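You operate a simulated robot arm through the tools that you are given. There is no shell and no other tool. Be economical: measure what you need, move in short steps, check, and stop when the job is done.

The job below is to be done with a simulated two-armed robot. You get a single attempt, and the scene is never put back.

## Task
Cap bottles 27 and 29 and stand them in the blue crate.
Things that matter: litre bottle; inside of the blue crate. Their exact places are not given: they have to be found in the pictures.

Only the result counts: the job must be done as asked and must still hold three seconds after the hand-in. Knocking over, shifting, dropping, spilling or breaking anything else fails it. Lids that push on must go on centred and level and be pressed home; caps that screw on are set level and turned clockwise until they are tight.

## Robot
Two 6-joint arms with two-finger parallel grippers on one trunk, on a base that drives. Base frame: it is fixed to the floor where the robot stands at the start and does not move with it; the origin is under the middle of the robot, x ahead of it, y to its left, z up. Lengths are in mm, angles in rad, forces in N, time in s.
The left shoulder is at the start at [60, 187, 1222], the right one opposite. With the tool pointing down near the work surface each hand reaches from about 100 to 600 mm from the robot's upright axis, wherever it stands, measured 20 degrees to its own side. Places, roughly: inside of the blue crate [800, -200, 900]. Payload 1.57 kg a hand.
Tool frame (each hand has its own): the origin (TCP) lies between the finger pads and is the grasp point; the fingertips stand 30 mm ahead of it; z points along the fingers, y is the line along which they close. Largest opening 110 mm; finger width 24, thickness 12; the body of the gripper, 48 by 112 mm, starts 78 mm behind the TCP.
Orientation is that of the tool frame in the base frame, as a unit quaternion [x, y, z, w]. With the fingers straight down and closing along the base's y, the tool's x points along the base's -x, its y along +y and its z along -z.

## Interface
- The arms move only by the tool step_arm. It takes "left_commands", "right_commands" or both (then of equal length, played together; a hand with none holds still); each is text: rows parted by semicolons, each of 7 numbers parted by spaces: the shift along the tool's x, y, z in mm, then the turn, a rotation vector about the tool's x, y, z in rad, then the gripper command, from -1 (shut) to 1 (fully open), values between in proportion. In form: tx ty tz ax ay az gripper; .... A call has 1 to 12 rows; each row is the pose to reach, as a shift and turn from the pose commanded when the call began, along the tool's axes at that moment. A row lasts 0.2 s, in which the tool goes at most 50 mm and 0.15 rad; a call with a longer step from one row to the next is refused whole, and so is a gripper value outside its range. Where a pose cannot be reached the arm comes as near as it can. A force on the tool above 40 N (or 10 N above the force at the start of the call, whichever is more), or a blocked arm, ends the call early, and 0.2 s more pass. Each finger travels about 153 mm/s and halts on what it meets, pressing with about 32 N; the grip force reading is that of the motor and also rises with nothing between the fingers. The clock runs only during rows and for 0.2 s after the last one: add rows that repeat a pose to give the fingers time. The reply holds the time, the measured pose of the TCP, the force on the tool along the base axes, the opening and the grip force, in the units named above and with some noise.
- Cameras (640 x 400 px; columns grow to the right, rows downward): "scene" is now at [8.9, -6.7, 1779]; the picture's right is [-0.18, -0.98, 0.00], its down [-0.72, 0.13, -0.68] and it looks along [0.67, -0.12, -0.73] (base axes); focal length 253 px, centre (320, 200). "left" rides on the left gripper at [70, -16, -141] in its tool frame; the picture's right is [0.23, 0.97, 0.00], its down [-0.86, 0.20, -0.48] and it looks along [-0.47, 0.11, 0.88] (tool axes); focal length 222 px, centre (320, 200). "right" rides on the right gripper at [70, 16, -141] in its tool frame; the picture's right is [-0.23, 0.97, 0.00], its down [-0.86, -0.20, -0.48] and it looks along [-0.47, -0.11, 0.88] (tool axes); focal length 222 px, centre (320, 200).
- capture(camera): a new picture of that camera. It takes no simulated time.
- move_column(by): slides the trunk up (or, below 0, down) by that many mm; the arms and the scene camera ride with it, the base frame stays. It gives what a move gives, with no picture.
- roll_base(legs): drives the robot by 1 to 6 legs, each [ahead, left, turn to the left] in mm, mm and rad, along the robot's own axes; the way and the turn of a leg run together, so that a leg with both is an arc; at most 1500 mm and 3.142 rad a leg. The arms and the cameras ride along, it lands a little off, and it stops where it bumps. It gives what a move gives.
- turn_head(pan, tilt): turns the head with the scene camera to pan (to the left, within 1.501 rad either way) and tilt (down, from -0.506 to 1.204), counted from straight ahead of the robot. It gives what a move gives.
- pixel_to_xyz(camera, pixels): there is no depth. For up to 12 entries [column, row, z] of the newest picture of that camera ("zoom" is the newest enlarged one), the place [x, y] in the base frame at which the ray of that pixel passes the height z, good to about 3 mm, but the place of the scene camera against the robot may be out by one fixed shift of up to 25 mm in any direction. It takes no simulated time.
- inspect(camera, box): a new picture of the part [left, top, right, bottom] of that camera's present view, enlarged. It takes no simulated time.
- finish_job(): hands the job in; it is judged then, once.

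Work in short steps. Measure before you move; look again where a grasp or a placing could have gone wrong, and mend it. You have 80 turns and 70 pictures in all, those below and enlarged ones among them. Open the grippers and draw the arms clear of the work before you hand the job in, unless the task says otherwise; then end with one line.

The tools are called after "Call:" by a JSON object that holds its "name" and its "arguments". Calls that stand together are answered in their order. step_arm: Moves the arms, as the interface text tells. Its arguments: {"type":"object","properties":{"left_commands":{"type":"string"},"right_commands":{"type":"string"}},"required":[]} The other tools are called the same way: move_column (by) slides the trunk up or down; roll_base (legs) drives the base; turn_head (pan, tilt) turns the head that bears the scene camera; capture (camera) takes a picture; pixel_to_xyz (camera, pixels) gives the place at which the rays of pixels pass given heights; inspect (camera, box) takes an enlarged picture of a part of a camera's view; finish_job () hands the job in.

At the start:

```text
t: 0.0
left_tcp_pos: [400.9, 66.5, 1301.2]
left_tool_rot: [0.0, 1.0, 0.0, 0.0]
left_force: [-0.1, -0.1, 0.4]
left_opening: 109.9
left_grip_force: 0.1
right_tcp_pos: [361.9, -250.6, 1345.7]
right_tool_rot: [0.0, 1.0, 0.0, 0.0]
right_force: [0.7, -0.1, 0.2]
right_opening: 109.7
right_grip_force: 0.0
trunk travel left (down, up): [-850.0, 140.0]
robot x, y, heading: [2.4, -2.5, 0.004]
head pan, tilt: [-0.183, 0.826]
```

scene: 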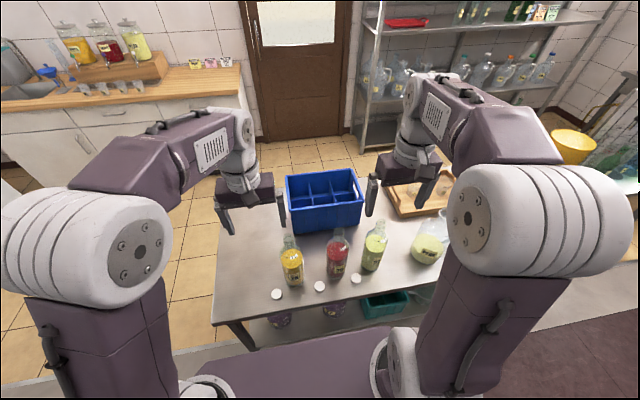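
right: 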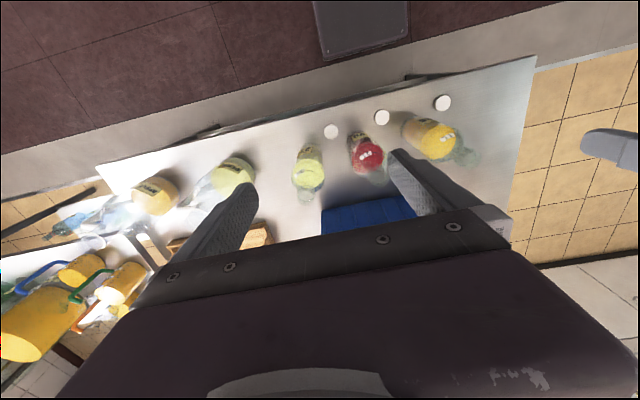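
left: 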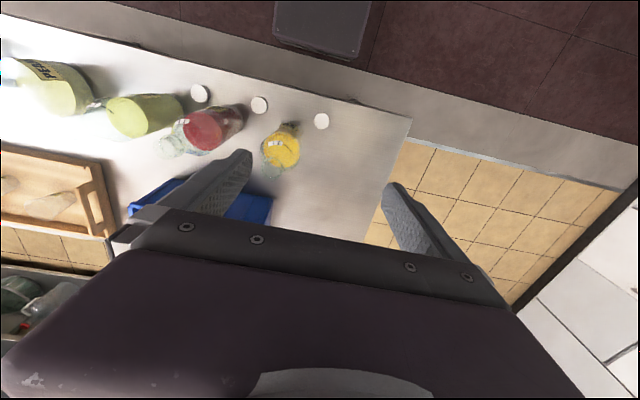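

The scene shows three bottles near (291,260), (338,253) and (374,246), with three white caps in front of them. I enlarge the view to read the labels and the crate.

Call:
{"name": "inspect", "arguments": {"camera": "scene", "box": [260, 220, 400, 307]}}

Call:
{"name": "inspect", "arguments": {"camera": "scene", "box": [270, 155, 380, 245]}}

```text
4.57 times, centred on (330, 264) of scene
```

zoom: 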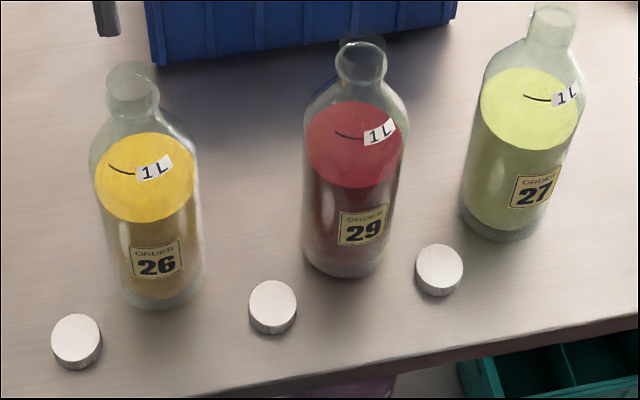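

```text
4.44 times, centred on (325, 200) of scene
```

zoom: 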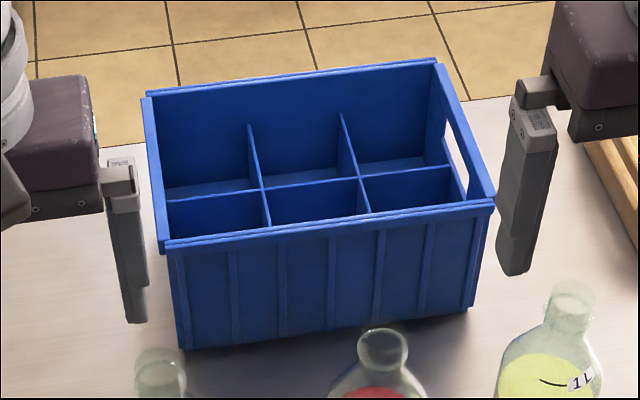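

Bottle 29 is red (338,253) and 27 is green (374,246); 26 stays. I measure the bottle bases, caps and crate corners from the scene picture.

Call:
{"name": "pixel_to_xyz", "arguments": {"camera": "scene", "pixels": [[277.0, 294, 830], [319.8, 286.5, 830], [356.3, 278, 830], [335, 279, 820], [369, 270, 820], [294, 285, 820], [339, 233, 1080], [381, 225, 1080], [310.5, 233.5, 820], [375.5, 225, 820]]}}

Call:
{"name": "pixel_to_xyz", "arguments": {"camera": "zoom", "pixels": [[165, 248, 1000], [492, 207, 1000], [148, 97, 1000], [437, 63, 1000], [187, 348, 820], [470, 310, 820], [262, 188, 980], [358, 178, 980]]}}

```text
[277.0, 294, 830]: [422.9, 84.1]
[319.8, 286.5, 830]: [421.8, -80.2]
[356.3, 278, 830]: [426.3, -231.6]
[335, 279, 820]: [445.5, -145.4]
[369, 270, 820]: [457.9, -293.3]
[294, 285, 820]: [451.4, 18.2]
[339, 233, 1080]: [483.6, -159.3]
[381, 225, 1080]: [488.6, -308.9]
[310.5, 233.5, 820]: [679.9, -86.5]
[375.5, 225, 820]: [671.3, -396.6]
```

```text
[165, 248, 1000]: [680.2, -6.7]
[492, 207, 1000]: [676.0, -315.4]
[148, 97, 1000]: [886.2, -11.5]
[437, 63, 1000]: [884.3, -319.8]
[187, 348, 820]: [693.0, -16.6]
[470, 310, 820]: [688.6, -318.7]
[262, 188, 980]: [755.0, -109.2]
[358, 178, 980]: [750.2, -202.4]
```

Crate cells appear at x≈680–885, y≈-10…-320. I cross-check with both wrist cameras, using the caps and bottle tops, to find the scene camera's shift.

Call:
{"name": "pixel_to_xyz", "arguments": {"camera": "right", "pixels": [[331, 131, 830], [381.5, 117.5, 830], [442.5, 102.5, 830]]}}

Call:
{"name": "pixel_to_xyz", "arguments": {"camera": "left", "pixels": [[199.5, 93.5, 830], [259.5, 105, 830], [321.5, 121, 830]]}}

Call:
{"name": "inspect", "arguments": {"camera": "right", "box": [270, 80, 480, 211]}}

Call:
{"name": "inspect", "arguments": {"camera": "left", "box": [90, 70, 340, 226]}}

```text
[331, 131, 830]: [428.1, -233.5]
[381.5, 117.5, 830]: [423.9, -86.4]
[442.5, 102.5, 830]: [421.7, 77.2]
```

```text
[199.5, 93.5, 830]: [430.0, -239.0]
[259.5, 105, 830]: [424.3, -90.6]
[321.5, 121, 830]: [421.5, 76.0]
```

```text
3.05 times, centred on (375, 146) of right
```

zoom: 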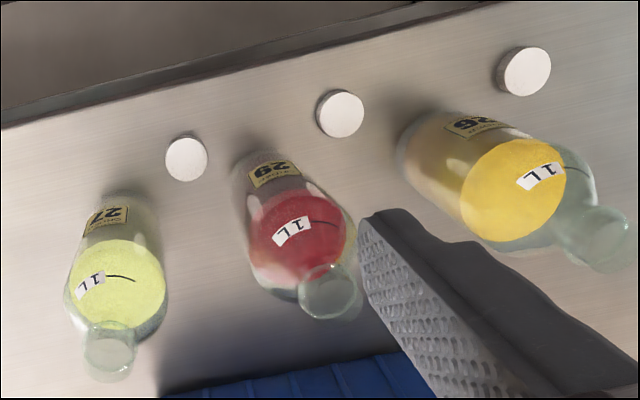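

```text
2.56 times, centred on (215, 148) of left
```

zoom: 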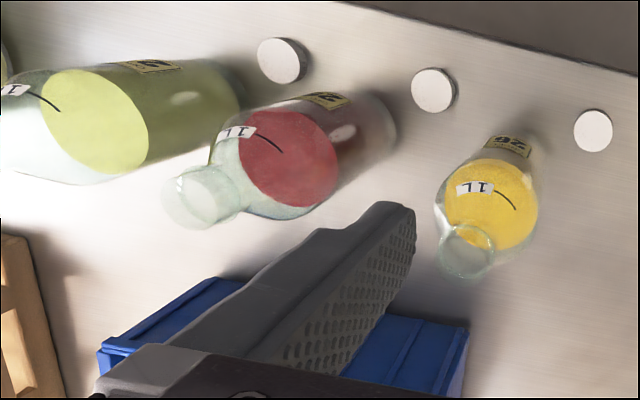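

The scene camera's y reads about 6 mm too high and its x agrees. Now I triangulate the bottle mouths over several heights.

Call:
{"name": "pixel_to_xyz", "arguments": {"camera": "right", "pixels": [[378.9, 174, 1050], [378.9, 174, 1100], [378.9, 174, 1150], [305, 197, 1050], [305, 197, 1100], [305, 197, 1150]]}}

Call:
{"name": "pixel_to_xyz", "arguments": {"camera": "left", "pixels": [[163, 146, 1050], [163, 146, 1100], [163, 146, 1150], [271, 168, 1050], [271, 168, 1100], [271, 168, 1150]]}}

Call:
{"name": "pixel_to_xyz", "arguments": {"camera": "scene", "pixels": [[339, 234, 1050], [339, 234, 1100], [339, 234, 1150], [381.5, 222.5, 1050], [381.5, 222.5, 1100], [381.5, 222.5, 1150], [289, 237, 1100]]}}

```text
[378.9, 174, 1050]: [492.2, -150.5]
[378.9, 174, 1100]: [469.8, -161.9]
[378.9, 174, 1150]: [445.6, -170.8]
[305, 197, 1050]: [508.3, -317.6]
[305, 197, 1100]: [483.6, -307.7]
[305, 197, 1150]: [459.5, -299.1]
```

```text
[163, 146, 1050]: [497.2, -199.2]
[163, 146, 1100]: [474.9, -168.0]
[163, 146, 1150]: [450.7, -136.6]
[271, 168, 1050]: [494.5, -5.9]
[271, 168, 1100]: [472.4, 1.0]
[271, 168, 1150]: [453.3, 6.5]
```

```text
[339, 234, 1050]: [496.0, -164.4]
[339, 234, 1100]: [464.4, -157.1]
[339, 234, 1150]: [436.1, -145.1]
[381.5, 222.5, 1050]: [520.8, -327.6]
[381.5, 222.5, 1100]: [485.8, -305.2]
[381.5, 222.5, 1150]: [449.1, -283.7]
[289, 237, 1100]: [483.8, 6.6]
```

Bottle mouths are at z≈1103: 29 at (470,-163), 27 at (484,-308), 26 at (472,3). Cap B for bottle 29 lies at (424,-88). I move the right hand above it, turned about 75° so the gripper clears both bottles, and shift the left hand aside.

Call:
{"name": "step_arm", "arguments": {"right_commands": "-6 16 18 0 0 0.14 0.3; -12 32 36 0 0 0.28 0.3; -18 48 54 0 0 0.42 0.3; -25 65 72 0 0 0.56 0.3; -31 81 90 0 0 0.70 0.3; -37 97 108 0 0 0.84 0.3; -43 114 126 0 0 0.98 0.3; -50 130 144 0 0 1.12 0.3; -56 146 160 0 0 1.23 0.3; -62 162 176 0 0 1.309 0.3; -62 162 176 0 0 1.309 0.3", "left_commands": "0 20 0 0 0 0 1; 0 40 0 0 0 0 1; 0 60 0 0 0 0 1; 0 80 0 0 0 0 1; 0 100 0 0 0 0 1; 0 120 0 0 0 0 1; 0 130 0 0 0 0 1; 0 130 0 0 0 0 1; 0 130 0 0 0 0 1; 0 130 0 0 0 0 1; 0 130 0 0 0 0 1"}}

Call:
{"name": "capture", "arguments": {"camera": "right"}}

Call:
{"name": "capture", "arguments": {"camera": "scene"}}

```text
t: 2.4
left_tcp_pos: [400.5, 196.7, 1301.0]
left_tool_rot: [0.0, 1.0, 0.0, 0.0]
left_force: [-0.1, 0.0, -0.2]
left_opening: 109.8
left_grip_force: 0.0
right_tcp_pos: [424.1, -88.9, 1168.8]
right_tool_rot: [0.609, 0.793, 0.0, 0.0]
right_force: [-0.2, -0.1, -0.5]
right_opening: 71.4
right_grip_force: 0.1
trunk travel left (down, up): [-850.0, 140.0]
robot x, y, heading: [-0.4, -0.5, 0.005]
head pan, tilt: [-0.183, 0.826]
```

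```text
62 pictures are left
```

right: 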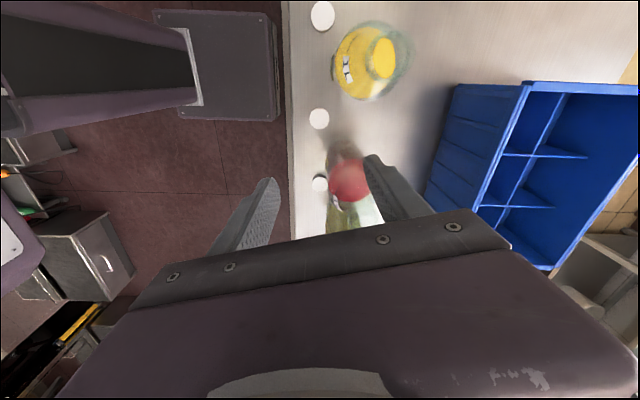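

```text
61 pictures are left
```

scene: 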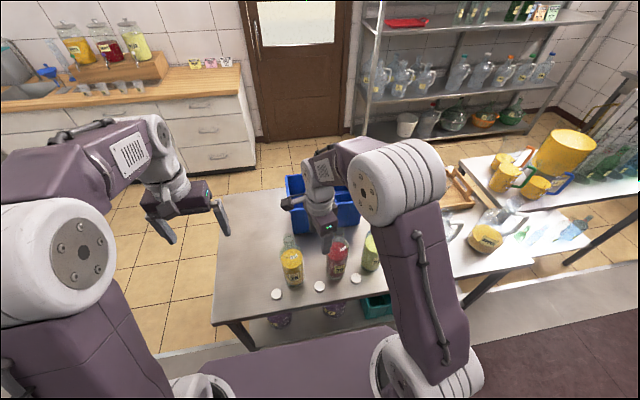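

The right hand is above the area and sees cap B at (319,118), with the other caps at (322,15) and (320,183). I measure cap B from here.

Call:
{"name": "pixel_to_xyz", "arguments": {"camera": "right", "pixels": [[319.5, 118, 838], [322, 15.5, 838], [320, 183.5, 838], [309, 118, 838], [330, 118, 838]]}}

Call:
{"name": "inspect", "arguments": {"camera": "right", "box": [280, 80, 400, 155]}}

```text
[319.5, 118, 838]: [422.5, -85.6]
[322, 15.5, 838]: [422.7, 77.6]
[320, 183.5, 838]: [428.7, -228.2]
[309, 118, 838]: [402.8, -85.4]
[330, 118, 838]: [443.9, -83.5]
```

```text
5.33 times, centred on (340, 118) of right
```

zoom: 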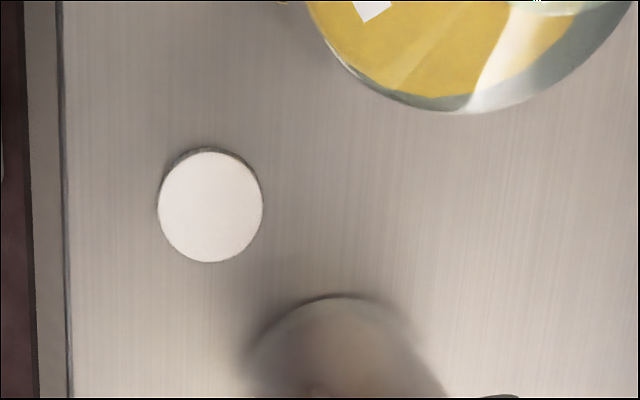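

Cap B is about 39 mm across at (422.5,-86). I descend over it with the fingers open 70 mm, ending with the tips about 5 mm above the table.

Call:
{"name": "step_arm", "arguments": {"right_commands": "3 -1 45 0 0 0 0.25; 3 -1 90 0 0 0 0.25; 3 -1 135 0 0 0 0.25; 3 -1 180 0 0 0 0.25; 3 -1 225 0 0 0 0.25; 3 -1 260 0 0 0 0.25; 3 -1 285 0 0 0 0.25; 3 -1 300 0 0 0 0.25; 3 -1 313 0 0 0 0.25; 3 -1 313 0 0 0 0.25"}}

Call:
{"name": "capture", "arguments": {"camera": "right"}}

```text
t: 4.6
left_tcp_pos: [400.2, 197.4, 1300.7]
left_tool_rot: [0.0, 1.0, -0.001, -0.001]
left_force: [-0.7, -0.4, 0.3]
left_opening: 109.9
left_grip_force: 0.0
right_tcp_pos: [420.1, -86.8, 856.4]
right_tool_rot: [0.609, 0.793, 0.0, 0.0]
right_force: [-0.3, -0.1, -0.4]
right_opening: 68.7
right_grip_force: 0.1
trunk travel left (down, up): [-850.0, 140.0]
robot x, y, heading: [1.3, -2.0, -0.0]
head pan, tilt: [-0.183, 0.826]
```

```text
59 pictures are left
```

right: 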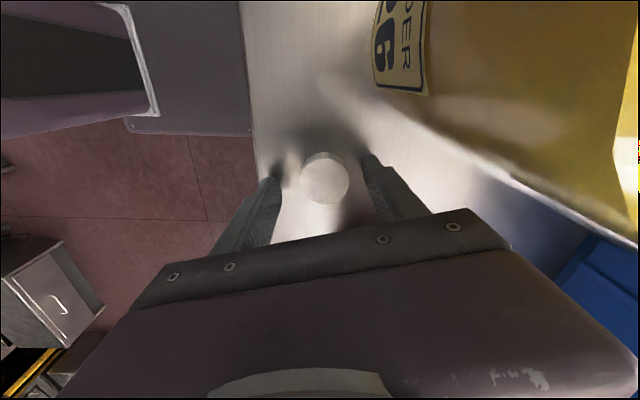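

The cap at (324,177) sits between the fingers. I check its place before closing.

Call:
{"name": "pixel_to_xyz", "arguments": {"camera": "right", "pixels": [[325, 179, 836], [325, 179, 842]]}}

```text
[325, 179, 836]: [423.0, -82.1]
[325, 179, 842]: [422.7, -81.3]
```

The cap is about 4 mm off along the tool's x and y, so I shift by that, lower 2 mm and close.

Call:
{"name": "step_arm", "arguments": {"right_commands": "4 3 2 0 0 0 0.25; 4 3 2 0 0 0 -0.3; 4 3 2 0 0 0 -0.6; 4 3 2 0 0 0 -1; 4 3 2 0 0 0 -1"}}

Call:
{"name": "capture", "arguments": {"camera": "right"}}

```text
t: 5.8
left_tcp_pos: [400.6, 197.3, 1299.7]
left_tool_rot: [0.0, 1.0, 0.0, 0.001]
left_force: [0.1, -0.7, 0.4]
left_opening: 110.2
left_grip_force: 0.0
right_tcp_pos: [423.2, -82.7, 855.4]
right_tool_rot: [0.609, 0.793, 0.0, -0.001]
right_force: [-0.5, -0.2, -0.7]
right_opening: 37.5
right_grip_force: 32.0
trunk travel left (down, up): [-850.0, 140.0]
robot x, y, heading: [1.6, 0.5, -0.001]
head pan, tilt: [-0.183, 0.826]
```

```text
58 pictures are left
```

right: 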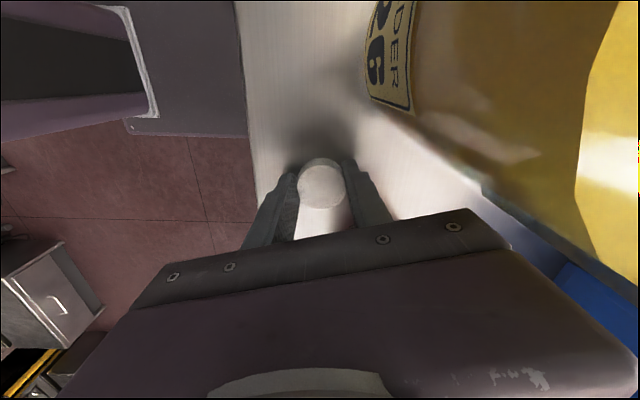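

Cap B is held (37.5 mm). I lift it straight up while the left hand pitches forward towards a holding pose for bottle 29's body.

Call:
{"name": "step_arm", "arguments": {"right_commands": "0 0 -20 0 0 0 -1; 0 0 -50 0 0 0 -1; 0 0 -80 0 0 0 -1; 0 0 -115 0 0 0 -1; 0 0 -150 0 0 0 -1; 0 0 -185 0 0 0 -1; 0 0 -220 0 0 0 -1; 0 0 -255 0 0 0 -1; 0 0 -285 0 0 0 -1; 0 0 -315 0 0 0 -1; 0 0 -335 0 0 0 -1; 0 0 -335 0 0 0 -1", "left_commands": "9 -12 13 0 -0.09 0 1; 18 -24 26 0 -0.18 0 1; 27 -36 39 0 -0.27 0 1; 36 -48 52 0 -0.36 0 1; 45 -60 65 0 -0.45 0 1; 54 -72 78 0 -0.54 0 1; 63 -84 91 0 -0.63 0 1; 72 -98 105 0 -0.72 0 1; 81 -110 120 0 -0.81 0 1; 90 -124 135 0 -0.90 0 1; 100 -137 150 0 -0.97 0 1; 100 -137 150 0 -0.97 0 1"}}

Call:
{"name": "capture", "arguments": {"camera": "left"}}

Call:
{"name": "capture", "arguments": {"camera": "scene"}}

```text
t: 8.2
left_tcp_pos: [335.2, -15.0, 1178.2]
left_tool_rot: [-0.002, 0.883, 0.012, 0.47]
left_force: [19.6, 1.7, -5.9]
left_opening: 110.0
left_grip_force: 0.1
left hand out of reach, approached as far as the arm can: row 6, 7, 8, 9, 10, 11
right_tcp_pos: [422.3, -82.9, 1187.2]
right_tool_rot: [0.609, 0.793, 0.001, 0.0]
right_force: [-0.4, 0.2, -0.3]
right_opening: 36.8
right_grip_force: 31.4
trunk travel left (down, up): [-850.0, 140.0]
robot x, y, heading: [2.1, -0.2, 0.002]
head pan, tilt: [-0.183, 0.826]
stopped in row 11 (left hand): the force on the tool passed its limit (the readings are from after the stop); the commanded pose is now the measured one
```

```text
57 pictures are left
```

left: 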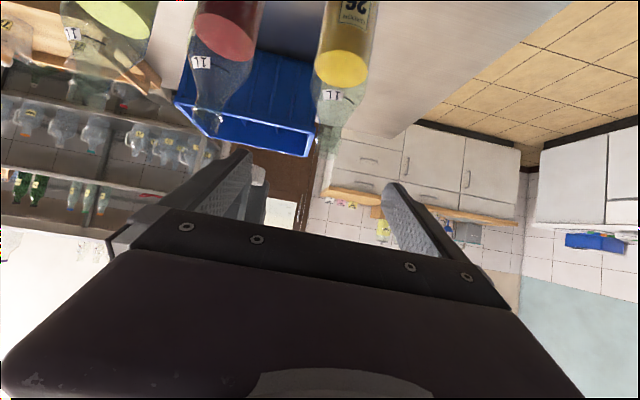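

```text
56 pictures are left
```

scene: 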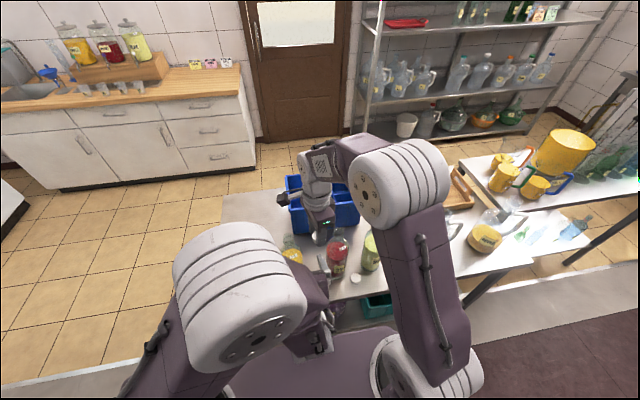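

The left hand met the right gripper, since I brought it too close in. I back the left away and then drive the base back 90 mm to give it room.

Call:
{"name": "step_arm", "arguments": {"left_commands": "0 20 0 0 0 0 1; 0 45 0 0 0 0 1; 0 70 0 0 0 0 1; 0 90 0 0 0 0 1; 0 90 0 0 0 0 1"}}

Call:
{"name": "roll_base", "arguments": {"legs": [[-90, 0, 0]]}}

```text
t: 9.4
left_tcp_pos: [365.6, -0.8, 1174.7]
left_tool_rot: [0.001, 0.885, 0.011, 0.466]
left_force: [0.8, -0.2, 0.5]
left_opening: 109.9
left_grip_force: 0.0
left hand out of reach, approached as far as the arm can: row 1, 2, 3, 4, 5
right_tcp_pos: [423.8, -81.9, 1188.0]
right_tool_rot: [0.609, 0.793, 0.001, 0.0]
right_force: [0.7, -0.8, -0.9]
right_opening: 37.4
right_grip_force: 32.0
trunk travel left (down, up): [-850.0, 140.0]
robot x, y, heading: [3.8, 2.9, 0.0]
head pan, tilt: [-0.183, 0.826]
```

```text
t: 10.5
left_tcp_pos: [280.7, -0.5, 1173.3]
left_tool_rot: [-0.001, 0.885, 0.013, 0.465]
left_force: [0.0, 0.4, 0.5]
left_opening: 109.8
left_grip_force: 0.1
right_tcp_pos: [339.5, -81.1, 1184.0]
right_tool_rot: [0.608, 0.794, 0.0, -0.002]
right_force: [0.0, 0.6, -0.4]
right_opening: 36.6
right_grip_force: 32.1
trunk travel left (down, up): [-850.0, 140.0]
robot x, y, heading: [-88.9, 0.9, 0.004]
head pan, tilt: [-0.183, 0.826]
```

The robot is now at x=-89. I move the right hand with the cap over bottle 29 at (470,-163), winding its wrist back 1.75 rad to gain turning range.

Call:
{"name": "step_arm", "arguments": {"right_commands": "-27 25 -10 0 0 -0.05 -1; -57 52 -14 0 0 -0.19 -1; -85 78 -14 0 0 -0.33 -1; -113 104 -14 0 0 -0.47 -1; -113 104 -14 0 0 -0.61 -1; -113 104 -14 0 0 -0.75 -1; -113 104 -14 0 0 -0.89 -1; -113 104 -14 0 0 -1.04 -1; -113 104 -14 0 0 -1.18 -1; -113 104 -14 0 0 -1.33 -1; -113 104 -14 0 0 -1.47 -1; -113 104 -14 0 0 -1.61 -1"}}

Call:
{"name": "capture", "arguments": {"camera": "left"}}

Call:
{"name": "capture", "arguments": {"camera": "right"}}

```text
t: 13.1
left_tcp_pos: [276.4, -0.5, 1175.2]
left_tool_rot: [0.0, 0.884, 0.012, 0.467]
left_force: [-0.5, -0.5, 0.0]
left_opening: 110.2
left_grip_force: 0.1
right_tcp_pos: [466.0, -162.4, 1199.8]
right_tool_rot: [-0.153, 0.988, 0.0, -0.001]
right_force: [0.4, 1.0, 0.5]
right_opening: 36.6
right_grip_force: 31.7
trunk travel left (down, up): [-850.0, 140.0]
robot x, y, heading: [-90.5, -2.5, 0.004]
head pan, tilt: [-0.183, 0.826]
```

```text
55 pictures are left
```

left: 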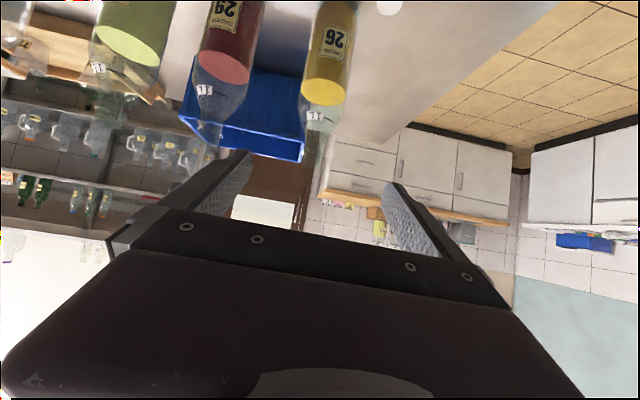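

```text
54 pictures are left
```

right: 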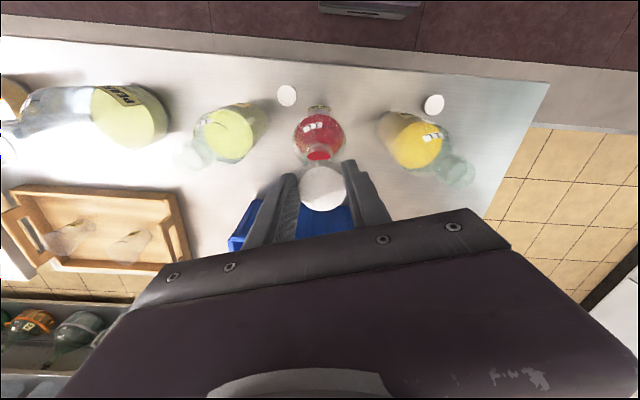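

The cap is held level at (323,187), over bottle 29's mouth. Now I bring the left hand to a pre-approach 150 mm short of bottle 29's body, yawed towards it.

Call:
{"name": "step_arm", "arguments": {"left_commands": "10 -14 18 0.04 0 0.03 1; 21 -30 38 0.08 0 0.06 1; 32 -45 57 0.12 0 0.09 1; 42 -60 76 0.16 0 0.11 1; 53 -75 95 0.20 0 0.14 1; 64 -90 115 0.24 0 0.17 1; 74 -105 133 0.27 0 0.19 1; 84 -120 152 0.289 0 0.198 1; 84 -120 152 0.289 0 0.198 1"}}

Call:
{"name": "capture", "arguments": {"camera": "left"}}

Call:
{"name": "capture", "arguments": {"camera": "scene"}}

```text
t: 15.1
left_tcp_pos: [367.6, -138.1, 1026.0]
left_tool_rot: [0.155, 0.874, -0.061, 0.456]
left_force: [0.3, -0.1, -0.1]
left_opening: 109.9
left_grip_force: 0.1
left hand out of reach, approached as far as the arm can: row 1, 2, 3, 4, 5, 6, 7, 8, 9
right_tcp_pos: [465.7, -161.6, 1200.7]
right_tool_rot: [-0.152, 0.988, 0.0, 0.001]
right_force: [-0.4, 0.8, -0.5]
right_opening: 36.3
right_grip_force: 31.3
trunk travel left (down, up): [-850.0, 140.0]
robot x, y, heading: [-86.1, 1.1, 0.006]
head pan, tilt: [-0.183, 0.826]
```

```text
53 pictures are left
```

left: 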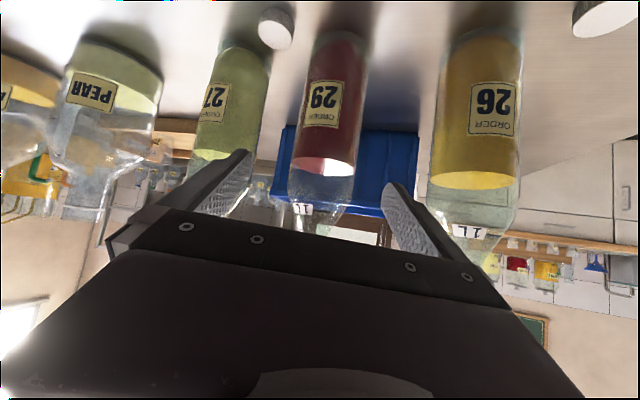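

```text
52 pictures are left
```

scene: 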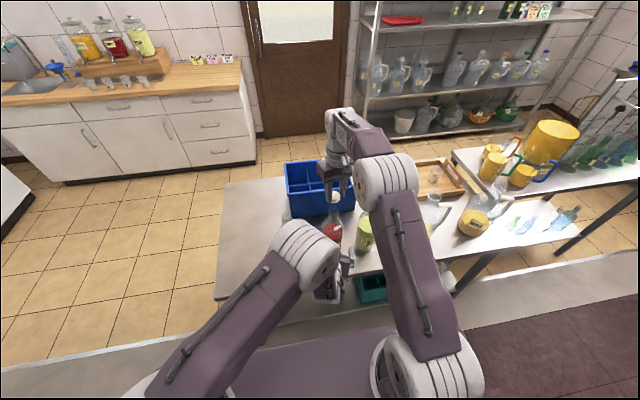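

The left hand faces bottle 29 (label at (323,103)). I check the bottle's axis sideways before moving in.

Call:
{"name": "pixel_to_xyz", "arguments": {"camera": "left", "pixels": [[337, 55, 860], [337, 55, 870], [329, 130, 930], [329, 130, 950], [329, 130, 970]]}}

```text
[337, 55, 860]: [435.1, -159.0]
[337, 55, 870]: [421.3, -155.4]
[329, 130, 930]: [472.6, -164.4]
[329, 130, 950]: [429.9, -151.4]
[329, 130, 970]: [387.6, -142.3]
```

The bottle axis is at (470,-164), as expected. I move the left hand in 131 mm along its fingers and close on the body.

Call:
{"name": "step_arm", "arguments": {"left_commands": "2 2 25 0 0 0 1; 4 4 55 0 0 0 1; 6 6 85 0 0 0 1; 7 6 112 0 0 0 1; 7 6 131 0 0 0 1; 7 6 131 0 0 0 1; 7 6 131 0 0 0 0.8; 7 6 131 0 0 0 0.65; 7 6 131 0 0 0 0.5; 7 6 131 0 0 0 0.3; 7 6 131 0 0 0 0.1"}}

Call:
{"name": "capture", "arguments": {"camera": "left"}}

Call:
{"name": "capture", "arguments": {"camera": "right"}}

```text
t: 17.5
left_tcp_pos: [470.8, -163.4, 941.6]
left_tool_rot: [0.153, 0.873, -0.069, 0.458]
left_force: [2.4, 3.8, 0.7]
left_opening: 81.0
left_grip_force: 31.9
right_tcp_pos: [466.8, -161.8, 1200.4]
right_tool_rot: [-0.151, 0.989, -0.001, 0.0]
right_force: [0.3, 0.5, 0.0]
right_opening: 36.6
right_grip_force: 32.3
trunk travel left (down, up): [-850.0, 140.0]
robot x, y, heading: [-90.8, 1.0, 0.001]
head pan, tilt: [-0.183, 0.826]
```

```text
51 pictures are left
```

left: 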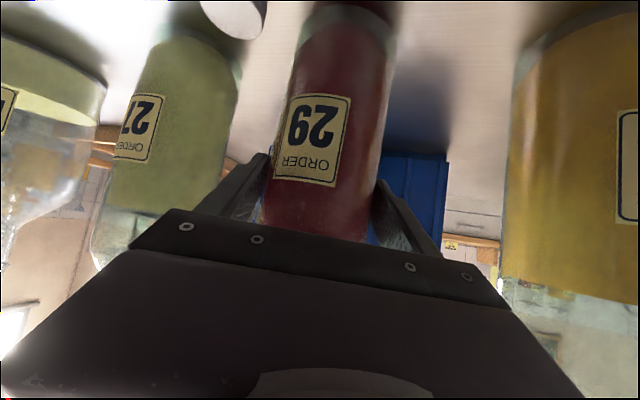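

```text
50 pictures are left
```

right: 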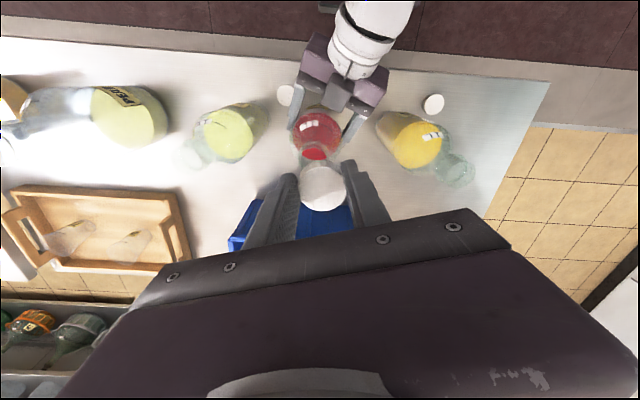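

The bottle is held (81 mm). I look with the scene camera to see the mouth against the cap.

Call:
{"name": "inspect", "arguments": {"camera": "scene", "box": [295, 170, 375, 250]}}

Call:
{"name": "inspect", "arguments": {"camera": "right", "box": [260, 90, 380, 215]}}

```text
5.00 times, centred on (335, 210) of scene
```

zoom: 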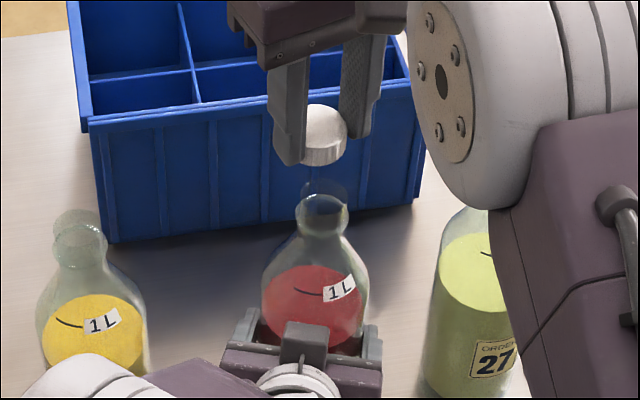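

```text
3.20 times, centred on (320, 152) of right
```

zoom: 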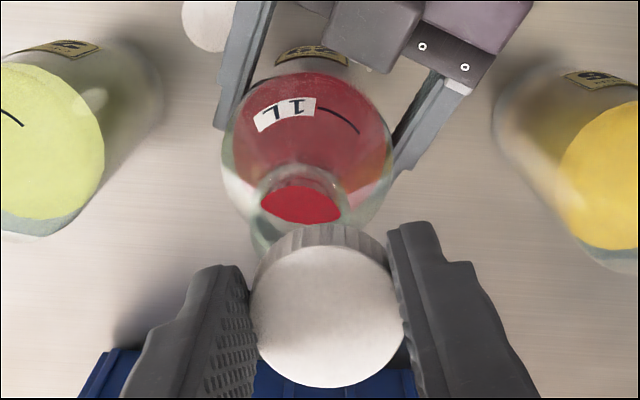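

The cap is ribbed, so it is a screw cap. I measure the neck from both views to align the two axes.

Call:
{"name": "pixel_to_xyz", "arguments": {"camera": "scene", "pixels": [[335.6, 211.6, 1080], [335.6, 211.6, 1100], [336, 207.2, 1090], [336, 207.2, 1110], [336, 207.2, 1130], [335.2, 189, 1170]]}}

Call:
{"name": "pixel_to_xyz", "arguments": {"camera": "right", "pixels": [[313.5, 151, 1060], [313.5, 151, 1080], [313.5, 151, 1100], [321.5, 188, 1170], [321.5, 188, 1180]]}}

```text
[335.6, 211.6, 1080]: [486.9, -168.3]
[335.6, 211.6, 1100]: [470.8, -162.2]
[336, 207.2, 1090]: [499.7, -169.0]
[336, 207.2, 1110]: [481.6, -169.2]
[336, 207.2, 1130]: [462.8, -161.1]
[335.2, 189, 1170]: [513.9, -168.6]
```

```text
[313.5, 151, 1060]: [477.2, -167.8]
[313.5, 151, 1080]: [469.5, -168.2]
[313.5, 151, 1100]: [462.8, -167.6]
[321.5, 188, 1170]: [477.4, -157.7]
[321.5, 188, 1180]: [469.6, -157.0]
```

The cameras disagree by a few mm; the right view puts the neck about 9 mm to the -y side of the cap. I lower the cap to just above the mouth with half that shift, and compare at close range.

Call:
{"name": "step_arm", "arguments": {"right_commands": "0 -3 10 0 0 0 -1; 0 -5 20 0 0 0 -1; 0 -5 32 0 0 0 -1; 0 -5 32 0 0 0 -1"}}

Call:
{"name": "inspect", "arguments": {"camera": "scene", "box": [312, 180, 360, 230]}}

Call:
{"name": "inspect", "arguments": {"camera": "right", "box": [260, 90, 380, 215]}}

```text
t: 18.5
left_tcp_pos: [469.9, -161.8, 940.9]
left_tool_rot: [0.153, 0.873, -0.07, 0.458]
left_force: [2.1, 4.3, 0.5]
left_opening: 81.3
left_grip_force: 32.2
right_tcp_pos: [467.6, -165.3, 1167.6]
right_tool_rot: [-0.152, 0.988, -0.001, -0.001]
right_force: [0.0, -0.6, -0.8]
right_opening: 36.7
right_grip_force: 32.1
trunk travel left (down, up): [-850.0, 140.0]
robot x, y, heading: [-90.2, 2.1, 0.005]
head pan, tilt: [-0.183, 0.826]
```

```text
8.00 times, centred on (336, 205) of scene
```

zoom: 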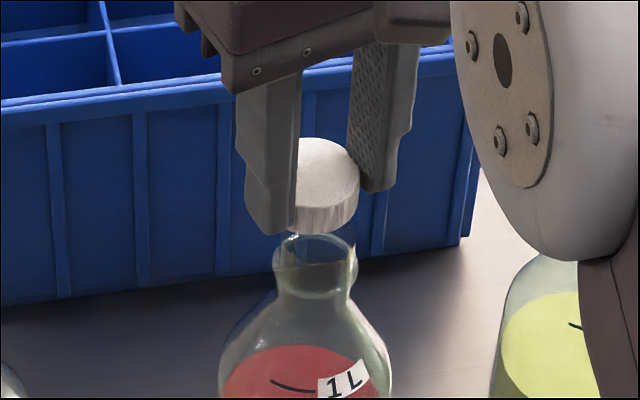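

```text
3.20 times, centred on (320, 152) of right
```

zoom: 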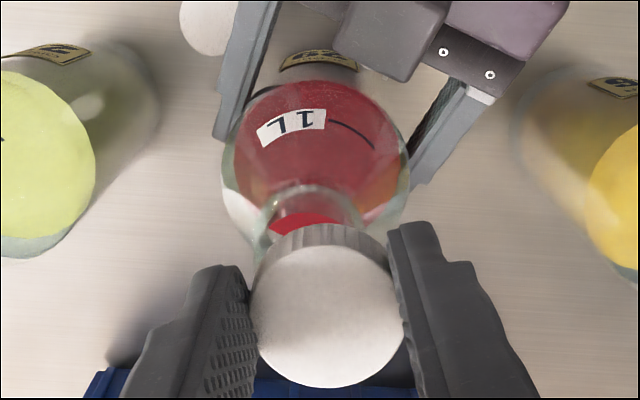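

Sideways the cap and mouth look aligned (scene zoom 315 against 316), but the fore-aft offset depends on height. I lift and shift the right hand so its camera looks straight down on the mouth.

Call:
{"name": "step_arm", "arguments": {"right_commands": "0 0 -30 0 0 0 -1; -15 0 -50 0 0 0 -1; -40 0 -60 0 0 0 -1; -70 0 -60 0 0 0 -1; -70 0 -60 0 0 0 -1"}}

Call:
{"name": "inspect", "arguments": {"camera": "right", "box": [260, 20, 388, 100]}}

```text
t: 19.7
left_tcp_pos: [468.8, -163.8, 942.1]
left_tool_rot: [0.153, 0.873, -0.07, 0.459]
left_force: [-1.4, 1.3, 1.3]
left_opening: 81.2
left_grip_force: 32.0
right_tcp_pos: [492.4, -151.1, 1219.4]
right_tool_rot: [-0.152, 0.988, 0.0, 0.0]
right_force: [-0.1, -1.1, 0.0]
right_opening: 36.3
right_grip_force: 31.8
right hand out of reach, approached as far as the arm can: row 3, 4, 5
trunk travel left (down, up): [-850.0, 140.0]
robot x, y, heading: [-90.9, 0.4, -0.002]
head pan, tilt: [-0.183, 0.826]
```

```text
5.00 times, centred on (324, 60) of right
```

zoom: 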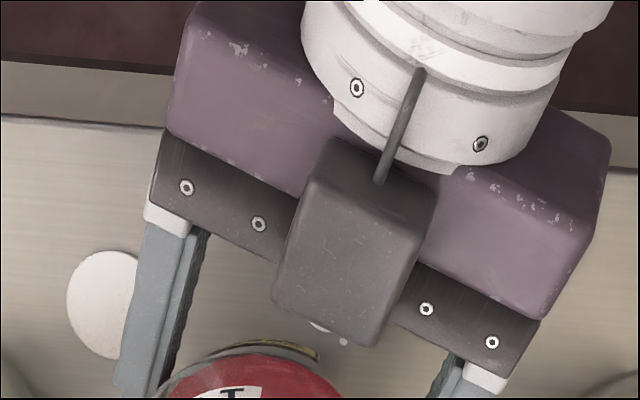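

The reach limit stopped the hand at x=492, but the mouth should now be visible lower in the view.

Call:
{"name": "inspect", "arguments": {"camera": "right", "box": [260, 90, 388, 170]}}

```text
5.00 times, centred on (324, 130) of right
```

zoom: 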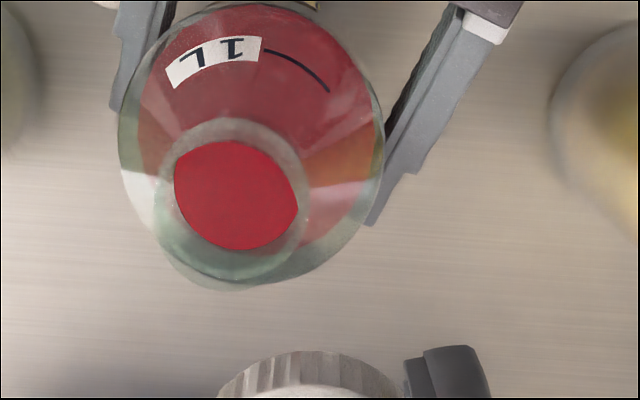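

The mouth ring is clear at zoom (233,203). I convert it at about z=1115.

Call:
{"name": "pixel_to_xyz", "arguments": {"camera": "zoom", "pixels": [[233, 203, 1110], [233, 203, 1120], [236, 195, 1110], [310, 352, 1200]]}}

```text
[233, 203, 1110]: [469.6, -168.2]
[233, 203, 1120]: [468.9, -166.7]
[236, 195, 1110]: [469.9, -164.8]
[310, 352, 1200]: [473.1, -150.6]
```

The mouth is at (469.5,-167). The cap sits about 4 mm forward of the TCP, so the TCP should be at about (465.6,-168). I go there just above the mouth.

Call:
{"name": "step_arm", "arguments": {"right_commands": "15 -4 0 0 0 0 -1; 30.6 -8 10 0 0 0 -1; 30.6 -8 35 0 0 0 -1; 30.6 -8 54 0 0 0 -1; 30.6 -8 54 0 0 0 -1"}}

Call:
{"name": "inspect", "arguments": {"camera": "scene", "box": [312, 180, 360, 230]}}

```text
t: 20.9
left_tcp_pos: [468.8, -162.0, 942.4]
left_tool_rot: [0.154, 0.873, -0.07, 0.458]
left_force: [-2.9, -0.1, -0.1]
left_opening: 81.1
left_grip_force: 32.1
right_tcp_pos: [493.3, -164.3, 1199.3]
right_tool_rot: [-0.151, 0.989, 0.0, -0.001]
right_force: [0.0, -0.4, -0.1]
right_opening: 36.8
right_grip_force: 31.7
right hand out of reach, approached as far as the arm can: row 1, 2, 3, 4, 5
trunk travel left (down, up): [-850.0, 140.0]
robot x, y, heading: [-92.4, 1.9, 0.002]
head pan, tilt: [-0.183, 0.826]
```

```text
8.00 times, centred on (336, 205) of scene
```

zoom: 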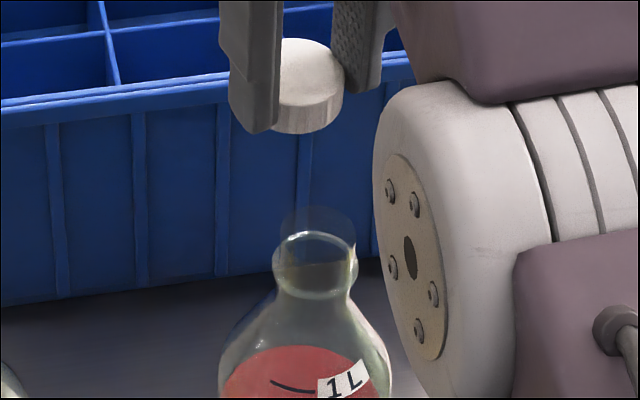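

The commanded pose had run beyond reach, so the offset carried over. I correct relative to the commanded pose.

Call:
{"name": "step_arm", "arguments": {"right_commands": "20 3 0 0 0 0 -1; 42 6 0 0 0 0 -1; 42 6 9 0 0 0 -1; 42 6 9 0 0 0 -1; 42 6 9 0 0 0 -1"}}

Call:
{"name": "inspect", "arguments": {"camera": "scene", "box": [312, 180, 360, 230]}}

```text
t: 22.1
left_tcp_pos: [468.7, -163.7, 942.0]
left_tool_rot: [0.154, 0.873, -0.07, 0.458]
left_force: [-2.5, 0.4, 0.5]
left_opening: 81.2
left_grip_force: 31.6
right_tcp_pos: [493.9, -166.4, 1202.6]
right_tool_rot: [-0.151, 0.988, 0.0, -0.001]
right_force: [-0.7, 0.3, 0.3]
right_opening: 36.0
right_grip_force: 32.2
right hand out of reach, approached as far as the arm can: row 1, 2, 3, 4, 5
trunk travel left (down, up): [-850.0, 140.0]
robot x, y, heading: [-88.1, -3.7, -0.002]
head pan, tilt: [-0.183, 0.826]
```

```text
8.00 times, centred on (336, 205) of scene
```

zoom: 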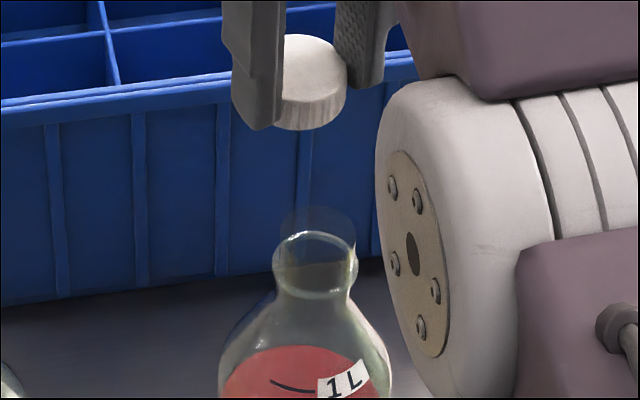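

The arm seems stuck near an outstretched configuration. I retract it clearly toward the robot and upward to free it.

Call:
{"name": "step_arm", "arguments": {"right_commands": "20 0 -10 0 0 0 -1; 40 0 -15 0 0 0 -1; 60 0 -20 0 0 0 -1; 80 0 -20 0 0 0 -1; 80 0 -20 0 0 0 -1"}}

```text
t: 23.3
left_tcp_pos: [469.3, -163.4, 942.3]
left_tool_rot: [0.153, 0.873, -0.069, 0.458]
left_force: [-2.6, -0.6, -0.7]
left_opening: 81.2
left_grip_force: 31.9
right_tcp_pos: [488.6, -172.8, 1222.8]
right_tool_rot: [-0.15, 0.989, 0.0, -0.001]
right_force: [0.2, -0.3, 0.1]
right_opening: 36.4
right_grip_force: 32.0
right hand out of reach, approached as far as the arm can: row 1, 2, 3, 4, 5
trunk travel left (down, up): [-850.0, 140.0]
robot x, y, heading: [-92.5, 0.4, 0.007]
head pan, tilt: [-0.183, 0.826]
```

It is moving only slightly, as if the elbow were straight. I hold the commanded pose for some rows to see whether the arm works itself out.

Call:
{"name": "step_arm", "arguments": {"right_commands": "0 0 0 0 0 0 -1; 0 0 0 0 0 0 -1; 0 0 0 0 0 0 -1; 0 0 0 0 0 0 -1; 0 0 0 0 0 0 -1; 0 0 0 0 0 0 -1; 0 0 0 0 0 0 -1; 0 0 0 0 0 0 -1"}}

Call:
{"name": "capture", "arguments": {"camera": "scene"}}

```text
t: 25.1
left_tcp_pos: [470.3, -163.6, 941.6]
left_tool_rot: [0.153, 0.873, -0.069, 0.459]
left_force: [-2.2, 0.4, -0.3]
left_opening: 80.9
left_grip_force: 31.5
right_tcp_pos: [490.2, -174.0, 1223.4]
right_tool_rot: [-0.151, 0.988, 0.0, -0.001]
right_force: [0.4, 0.0, 0.0]
right_opening: 36.3
right_grip_force: 32.4
trunk travel left (down, up): [-850.0, 140.0]
robot x, y, heading: [-92.0, 0.2, 0.004]
head pan, tilt: [-0.183, 0.826]
```

```text
41 pictures are left
```

scene: 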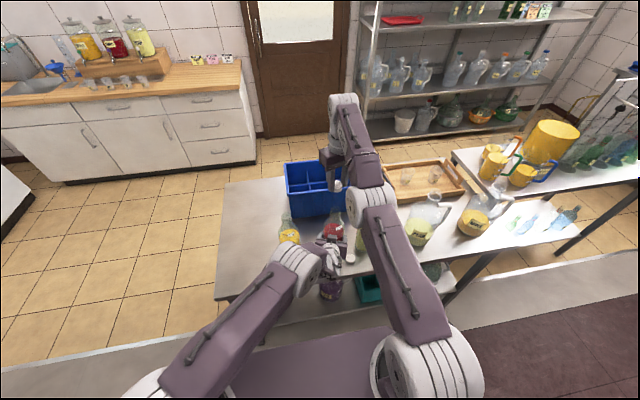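

The commanded pose is now the measured one, and the arm really is stretched straight. I command a larger inward and upward move, all above bottle height, to bend the elbow again.

Call:
{"name": "step_arm", "arguments": {"right_commands": "20 0 -10 0 0 0 -1; 40 0 -20 0 0 0 -1; 60 0 -30 0 0 0 -1; 80 0 -40 0 0 0 -1; 100 0 -50 0 0 0 -1; 125 0 -60 0 0 0 -1; 150 0 -70 0 0 0 -1; 175 0 -70 0 0 0 -1; 200 0 -70 0 0 0 -1; 200 0 -70 0 0 0 -1"}}

```text
t: 27.3
left_tcp_pos: [469.5, -162.8, 941.9]
left_tool_rot: [0.153, 0.873, -0.069, 0.458]
left_force: [-1.9, 1.3, 0.0]
left_opening: 81.0
left_grip_force: 32.4
right_tcp_pos: [451.2, -235.9, 1315.5]
right_tool_rot: [-0.151, 0.988, 0.001, -0.002]
right_force: [-0.2, 0.7, -0.2]
right_opening: 36.6
right_grip_force: 32.0
right hand out of reach, approached as far as the arm can: row 1, 2, 3, 4, 5, 6, 7, 8, 9, 10
trunk travel left (down, up): [-850.0, 140.0]
robot x, y, heading: [-91.2, -0.4, 0.003]
head pan, tilt: [-0.183, 0.826]
```

The hand only slid along its reach limit while rising. With the elbow-up posture, moving down and inward should bend the elbow the right way; I try that, staying above z≈1190.

Call:
{"name": "step_arm", "arguments": {"right_commands": "0 0 25 0 0 0 -1; 10 0 50 0 0 0 -1; 25 0 75 0 0 0 -1; 45 0 100 0 0 0 -1; 70 0 115 0 0 0 -1; 95 0 115 0 0 0 -1; 120 0 115 0 0 0 -1; 120 0 115 0 0 0 -1"}}

```text
t: 29.1
left_tcp_pos: [468.0, -163.9, 942.7]
left_tool_rot: [0.153, 0.873, -0.069, 0.458]
left_force: [-1.6, 0.9, 0.0]
left_opening: 81.1
left_grip_force: 32.3
right_tcp_pos: [450.3, -241.5, 1315.0]
right_tool_rot: [-0.151, 0.989, 0.001, -0.003]
right_force: [0.1, 0.5, -0.7]
right_opening: 36.1
right_grip_force: 32.1
right hand out of reach, approached as far as the arm can: row 1, 2, 3, 4, 5, 6, 7, 8
trunk travel left (down, up): [-850.0, 140.0]
robot x, y, heading: [-90.5, 3.0, 0.001]
head pan, tilt: [-0.183, 0.826]
```

Even the plain downward rows did not move it. I look at the arm's posture.

Call:
{"name": "capture", "arguments": {"camera": "scene"}}

Call:
{"name": "capture", "arguments": {"camera": "right"}}

```text
40 pictures are left
```

scene: 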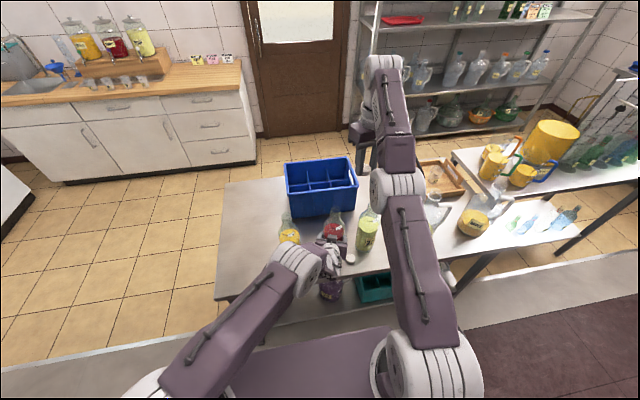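

```text
39 pictures are left
```

right: 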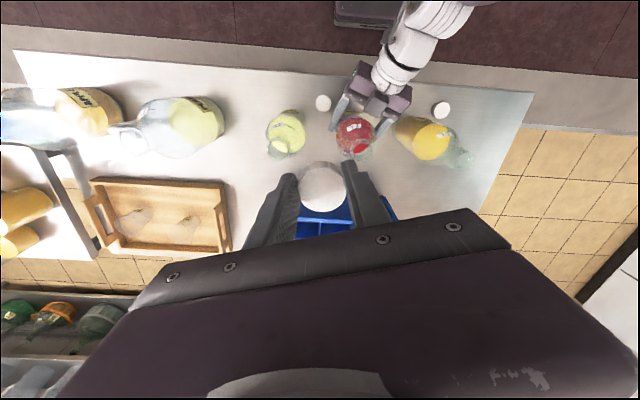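

The arm is straight, and my last command was almost purely radial. I try a mainly tangential downward sweep that ends slightly inside the reach sphere, so the elbow can bend naturally.

Call:
{"name": "step_arm", "arguments": {"right_commands": "-5 6 20 0 0 0 -1; -11 12 40 0 0 0 -1; -18 18 60 0 0 0 -1; -25 25 80 0 0 0 -1; -30 30 95 0 0 0 -1; -32 36 105 0 0 0 -1; -28 36 105 0 0 0 -1; -20 36 105 0 0 0 -1; -10 36 105 0 0 0 -1; -10 36 105 0 0 0 -1"}}

```text
t: 31.3
left_tcp_pos: [468.7, -163.5, 941.6]
left_tool_rot: [0.153, 0.873, -0.07, 0.458]
left_force: [-0.4, 0.3, -0.6]
left_opening: 80.9
left_grip_force: 31.5
right_tcp_pos: [453.1, -212.6, 1312.6]
right_tool_rot: [-0.152, 0.988, 0.001, -0.006]
right_force: [0.7, 1.2, 1.1]
right_opening: 36.6
right_grip_force: 32.3
right hand out of reach, approached as far as the arm can: row 1, 2, 3, 4, 5, 6, 7, 8, 9, 10
trunk travel left (down, up): [-850.0, 140.0]
robot x, y, heading: [-89.2, 0.3, 0.006]
head pan, tilt: [-0.183, 0.826]
```

Downward is blocked while upward works, so a wrist-flex limit is likely, as the tool points down while the arm is straight and raised. I tilt the fingers forward to relieve it.

Call:
{"name": "step_arm", "arguments": {"right_commands": "-26 0 -2 0 -0.14 0 -1; -52 0 -8 0 -0.28 0 -1; -76 0 -16 0 -0.42 0 -1; -100 0 -28 0 -0.56 0 -1; -90 0 -10 0 -0.56 0 -1; -70 0 20 0 -0.56 0 -1; -50 0 40 0 -0.56 0 -1; -30 0 60 0 -0.56 0 -1; -30 0 60 0 -0.56 0 -1"}}

```text
t: 33.3
left_tcp_pos: [470.0, -163.1, 942.7]
left_tool_rot: [0.153, 0.873, -0.07, 0.457]
left_force: [-0.8, 0.6, -1.3]
left_opening: 81.2
left_grip_force: 32.0
right_tcp_pos: [584.3, -215.3, 1329.3]
right_tool_rot: [-0.146, 0.95, 0.041, 0.272]
right_force: [0.8, -0.7, -0.7]
right_opening: 36.3
right_grip_force: 32.5
right hand out of reach, approached as far as the arm can: row 1, 2, 3, 4, 5, 6, 7, 8, 9
trunk travel left (down, up): [-850.0, 140.0]
robot x, y, heading: [-88.6, 2.2, 0.004]
head pan, tilt: [-0.183, 0.826]
```

The tilt worked, with TCP (584,-215,1329) over the crate area and nothing below until z≈1000. I try a plain large downward move here.

Call:
{"name": "step_arm", "arguments": {"right_commands": "18 0 29 0 0 0 -1; 35 0 57 0 0 0 -1; 52 0 85 0 0 0 -1; 70 0 114 0 0 0 -1; 87 0 142 0 0 0 -1; 104 0 170 0 0 0 -1; 104 0 170 0 0 0 -1"}}

Call:
{"name": "inspect", "arguments": {"camera": "scene", "box": [240, 30, 480, 400]}}

```text
t: 34.9
left_tcp_pos: [468.7, -163.9, 942.1]
left_tool_rot: [0.153, 0.873, -0.069, 0.458]
left_force: [-1.5, 1.5, 1.0]
left_opening: 81.5
left_grip_force: 32.6
right_tcp_pos: [627.7, -219.9, 1131.2]
right_tool_rot: [-0.146, 0.95, 0.042, 0.273]
right_force: [-0.4, -0.2, 0.0]
right_opening: 36.1
right_grip_force: 31.3
right hand out of reach, approached as far as the arm can: row 1, 2, 3, 4, 5, 6, 7
trunk travel left (down, up): [-850.0, 140.0]
robot x, y, heading: [-88.7, -1.2, 0.003]
head pan, tilt: [-0.183, 0.826]
```

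```text
1.08 times, centred on (360, 215) of scene
```

zoom: 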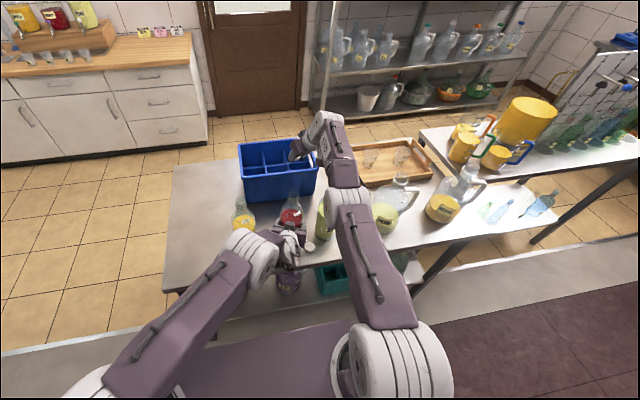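

The hand followed down to (628,-220,1131) but is still at its outer limit. I probe small motions in each direction, since the reply tells which rows are reachable.

Call:
{"name": "step_arm", "arguments": {"right_commands": "0 0 0 0 0 0 -1; 8 0 0 0 0 0 -1; 0 0 8 0 0 0 -1; 0 0 -8 0 0 0 -1; 0 8 0 0 0 0 -1; 0 -8 0 0 0 0 -1; 0 0 0 0 -0.07 0 -1; 0 0 0 0 0.07 0 -1; 0 0 0 0.07 0 0 -1; 0 0 0 -0.07 0 0 -1; 0 0 0 0 0 0.07 -1; 0 0 0 0 0 -0.07 -1"}}

```text
t: 37.5
left_tcp_pos: [470.0, -163.0, 944.1]
left_tool_rot: [0.154, 0.873, -0.07, 0.458]
left_force: [1.1, 2.0, -0.6]
left_opening: 81.0
left_grip_force: 32.5
right_tcp_pos: [626.4, -221.1, 1134.8]
right_tool_rot: [-0.178, 0.944, 0.032, 0.274]
right_force: [0.0, -0.7, -0.1]
right_opening: 36.3
right_grip_force: 31.9
right hand out of reach, approached as far as the arm can: row 2, 4, 5, 7, 8, 9, 10
trunk travel left (down, up): [-850.0, 140.0]
robot x, y, heading: [-86.8, 1.9, 0.0]
head pan, tilt: [-0.183, 0.826]
```

The reachable rows are the outward ones, so the elbow has flipped past straight and sits at a limit. I go out to full stretch and come back in while lowering slightly, over the crate, to flip it back.

Call:
{"name": "step_arm", "arguments": {"right_commands": "-32 0 20 0 0 0 -1; -65 0 40 0 0 0 -1; -97 0 60 0 0 0 -1; -89 0 77 0 0 0 -1; -76 0 90 0 0 0 -1; -50 0 91 0 0 0 -1; -25 0 76 0 0 0 -1; 0 0 61 0 0 0 -1; 15 0 51 0 0 0 -1; 31 0 41 0 0 0 -1; 31 0 41 0 0 0 -1"}}

```text
t: 39.9
left_tcp_pos: [470.2, -163.2, 942.5]
left_tool_rot: [0.153, 0.873, -0.069, 0.458]
left_force: [-0.8, 0.3, 0.5]
left_opening: 81.1
left_grip_force: 32.7
right_tcp_pos: [628.9, -223.1, 1085.0]
right_tool_rot: [-0.18, 0.944, 0.034, 0.275]
right_force: [0.1, -0.6, -0.4]
right_opening: 36.3
right_grip_force: 31.5
right hand out of reach, approached as far as the arm can: row 1, 2, 3, 4, 5, 6, 7, 8, 9, 10, 11
trunk travel left (down, up): [-850.0, 140.0]
robot x, y, heading: [-87.4, 2.3, -0.002]
head pan, tilt: [-0.183, 0.826]
```

Still on the same shell. Upward bending was only tried while the wrist was at its limit; with the tool tilted I now try up and inward.

Call:
{"name": "step_arm", "arguments": {"right_commands": "-10 0 -30 0 0 0 -1; -14 0 -60 0 0 0 -1; -16 0 -90 0 0 0 -1; -14 0 -120 0 0 0 -1; -13 0 -150 0 0 0 -1; -8 0 -180 0 0 0 -1; 0 0 -200 0 0 0 -1; 10 0 -220 0 0 0 -1; 10 0 -220 0 0 0 -1"}}

```text
t: 41.9
left_tcp_pos: [469.8, -163.5, 940.9]
left_tool_rot: [0.154, 0.873, -0.07, 0.458]
left_force: [-1.0, 0.9, -0.5]
left_opening: 81.2
left_grip_force: 31.7
right_tcp_pos: [503.1, -261.5, 1266.4]
right_tool_rot: [-0.178, 0.944, 0.032, 0.274]
right_force: [0.1, 0.0, -0.5]
right_opening: 36.0
right_grip_force: 31.5
trunk travel left (down, up): [-850.0, 140.0]
robot x, y, heading: [-86.8, -1.4, -0.003]
head pan, tilt: [-0.183, 0.826]
```

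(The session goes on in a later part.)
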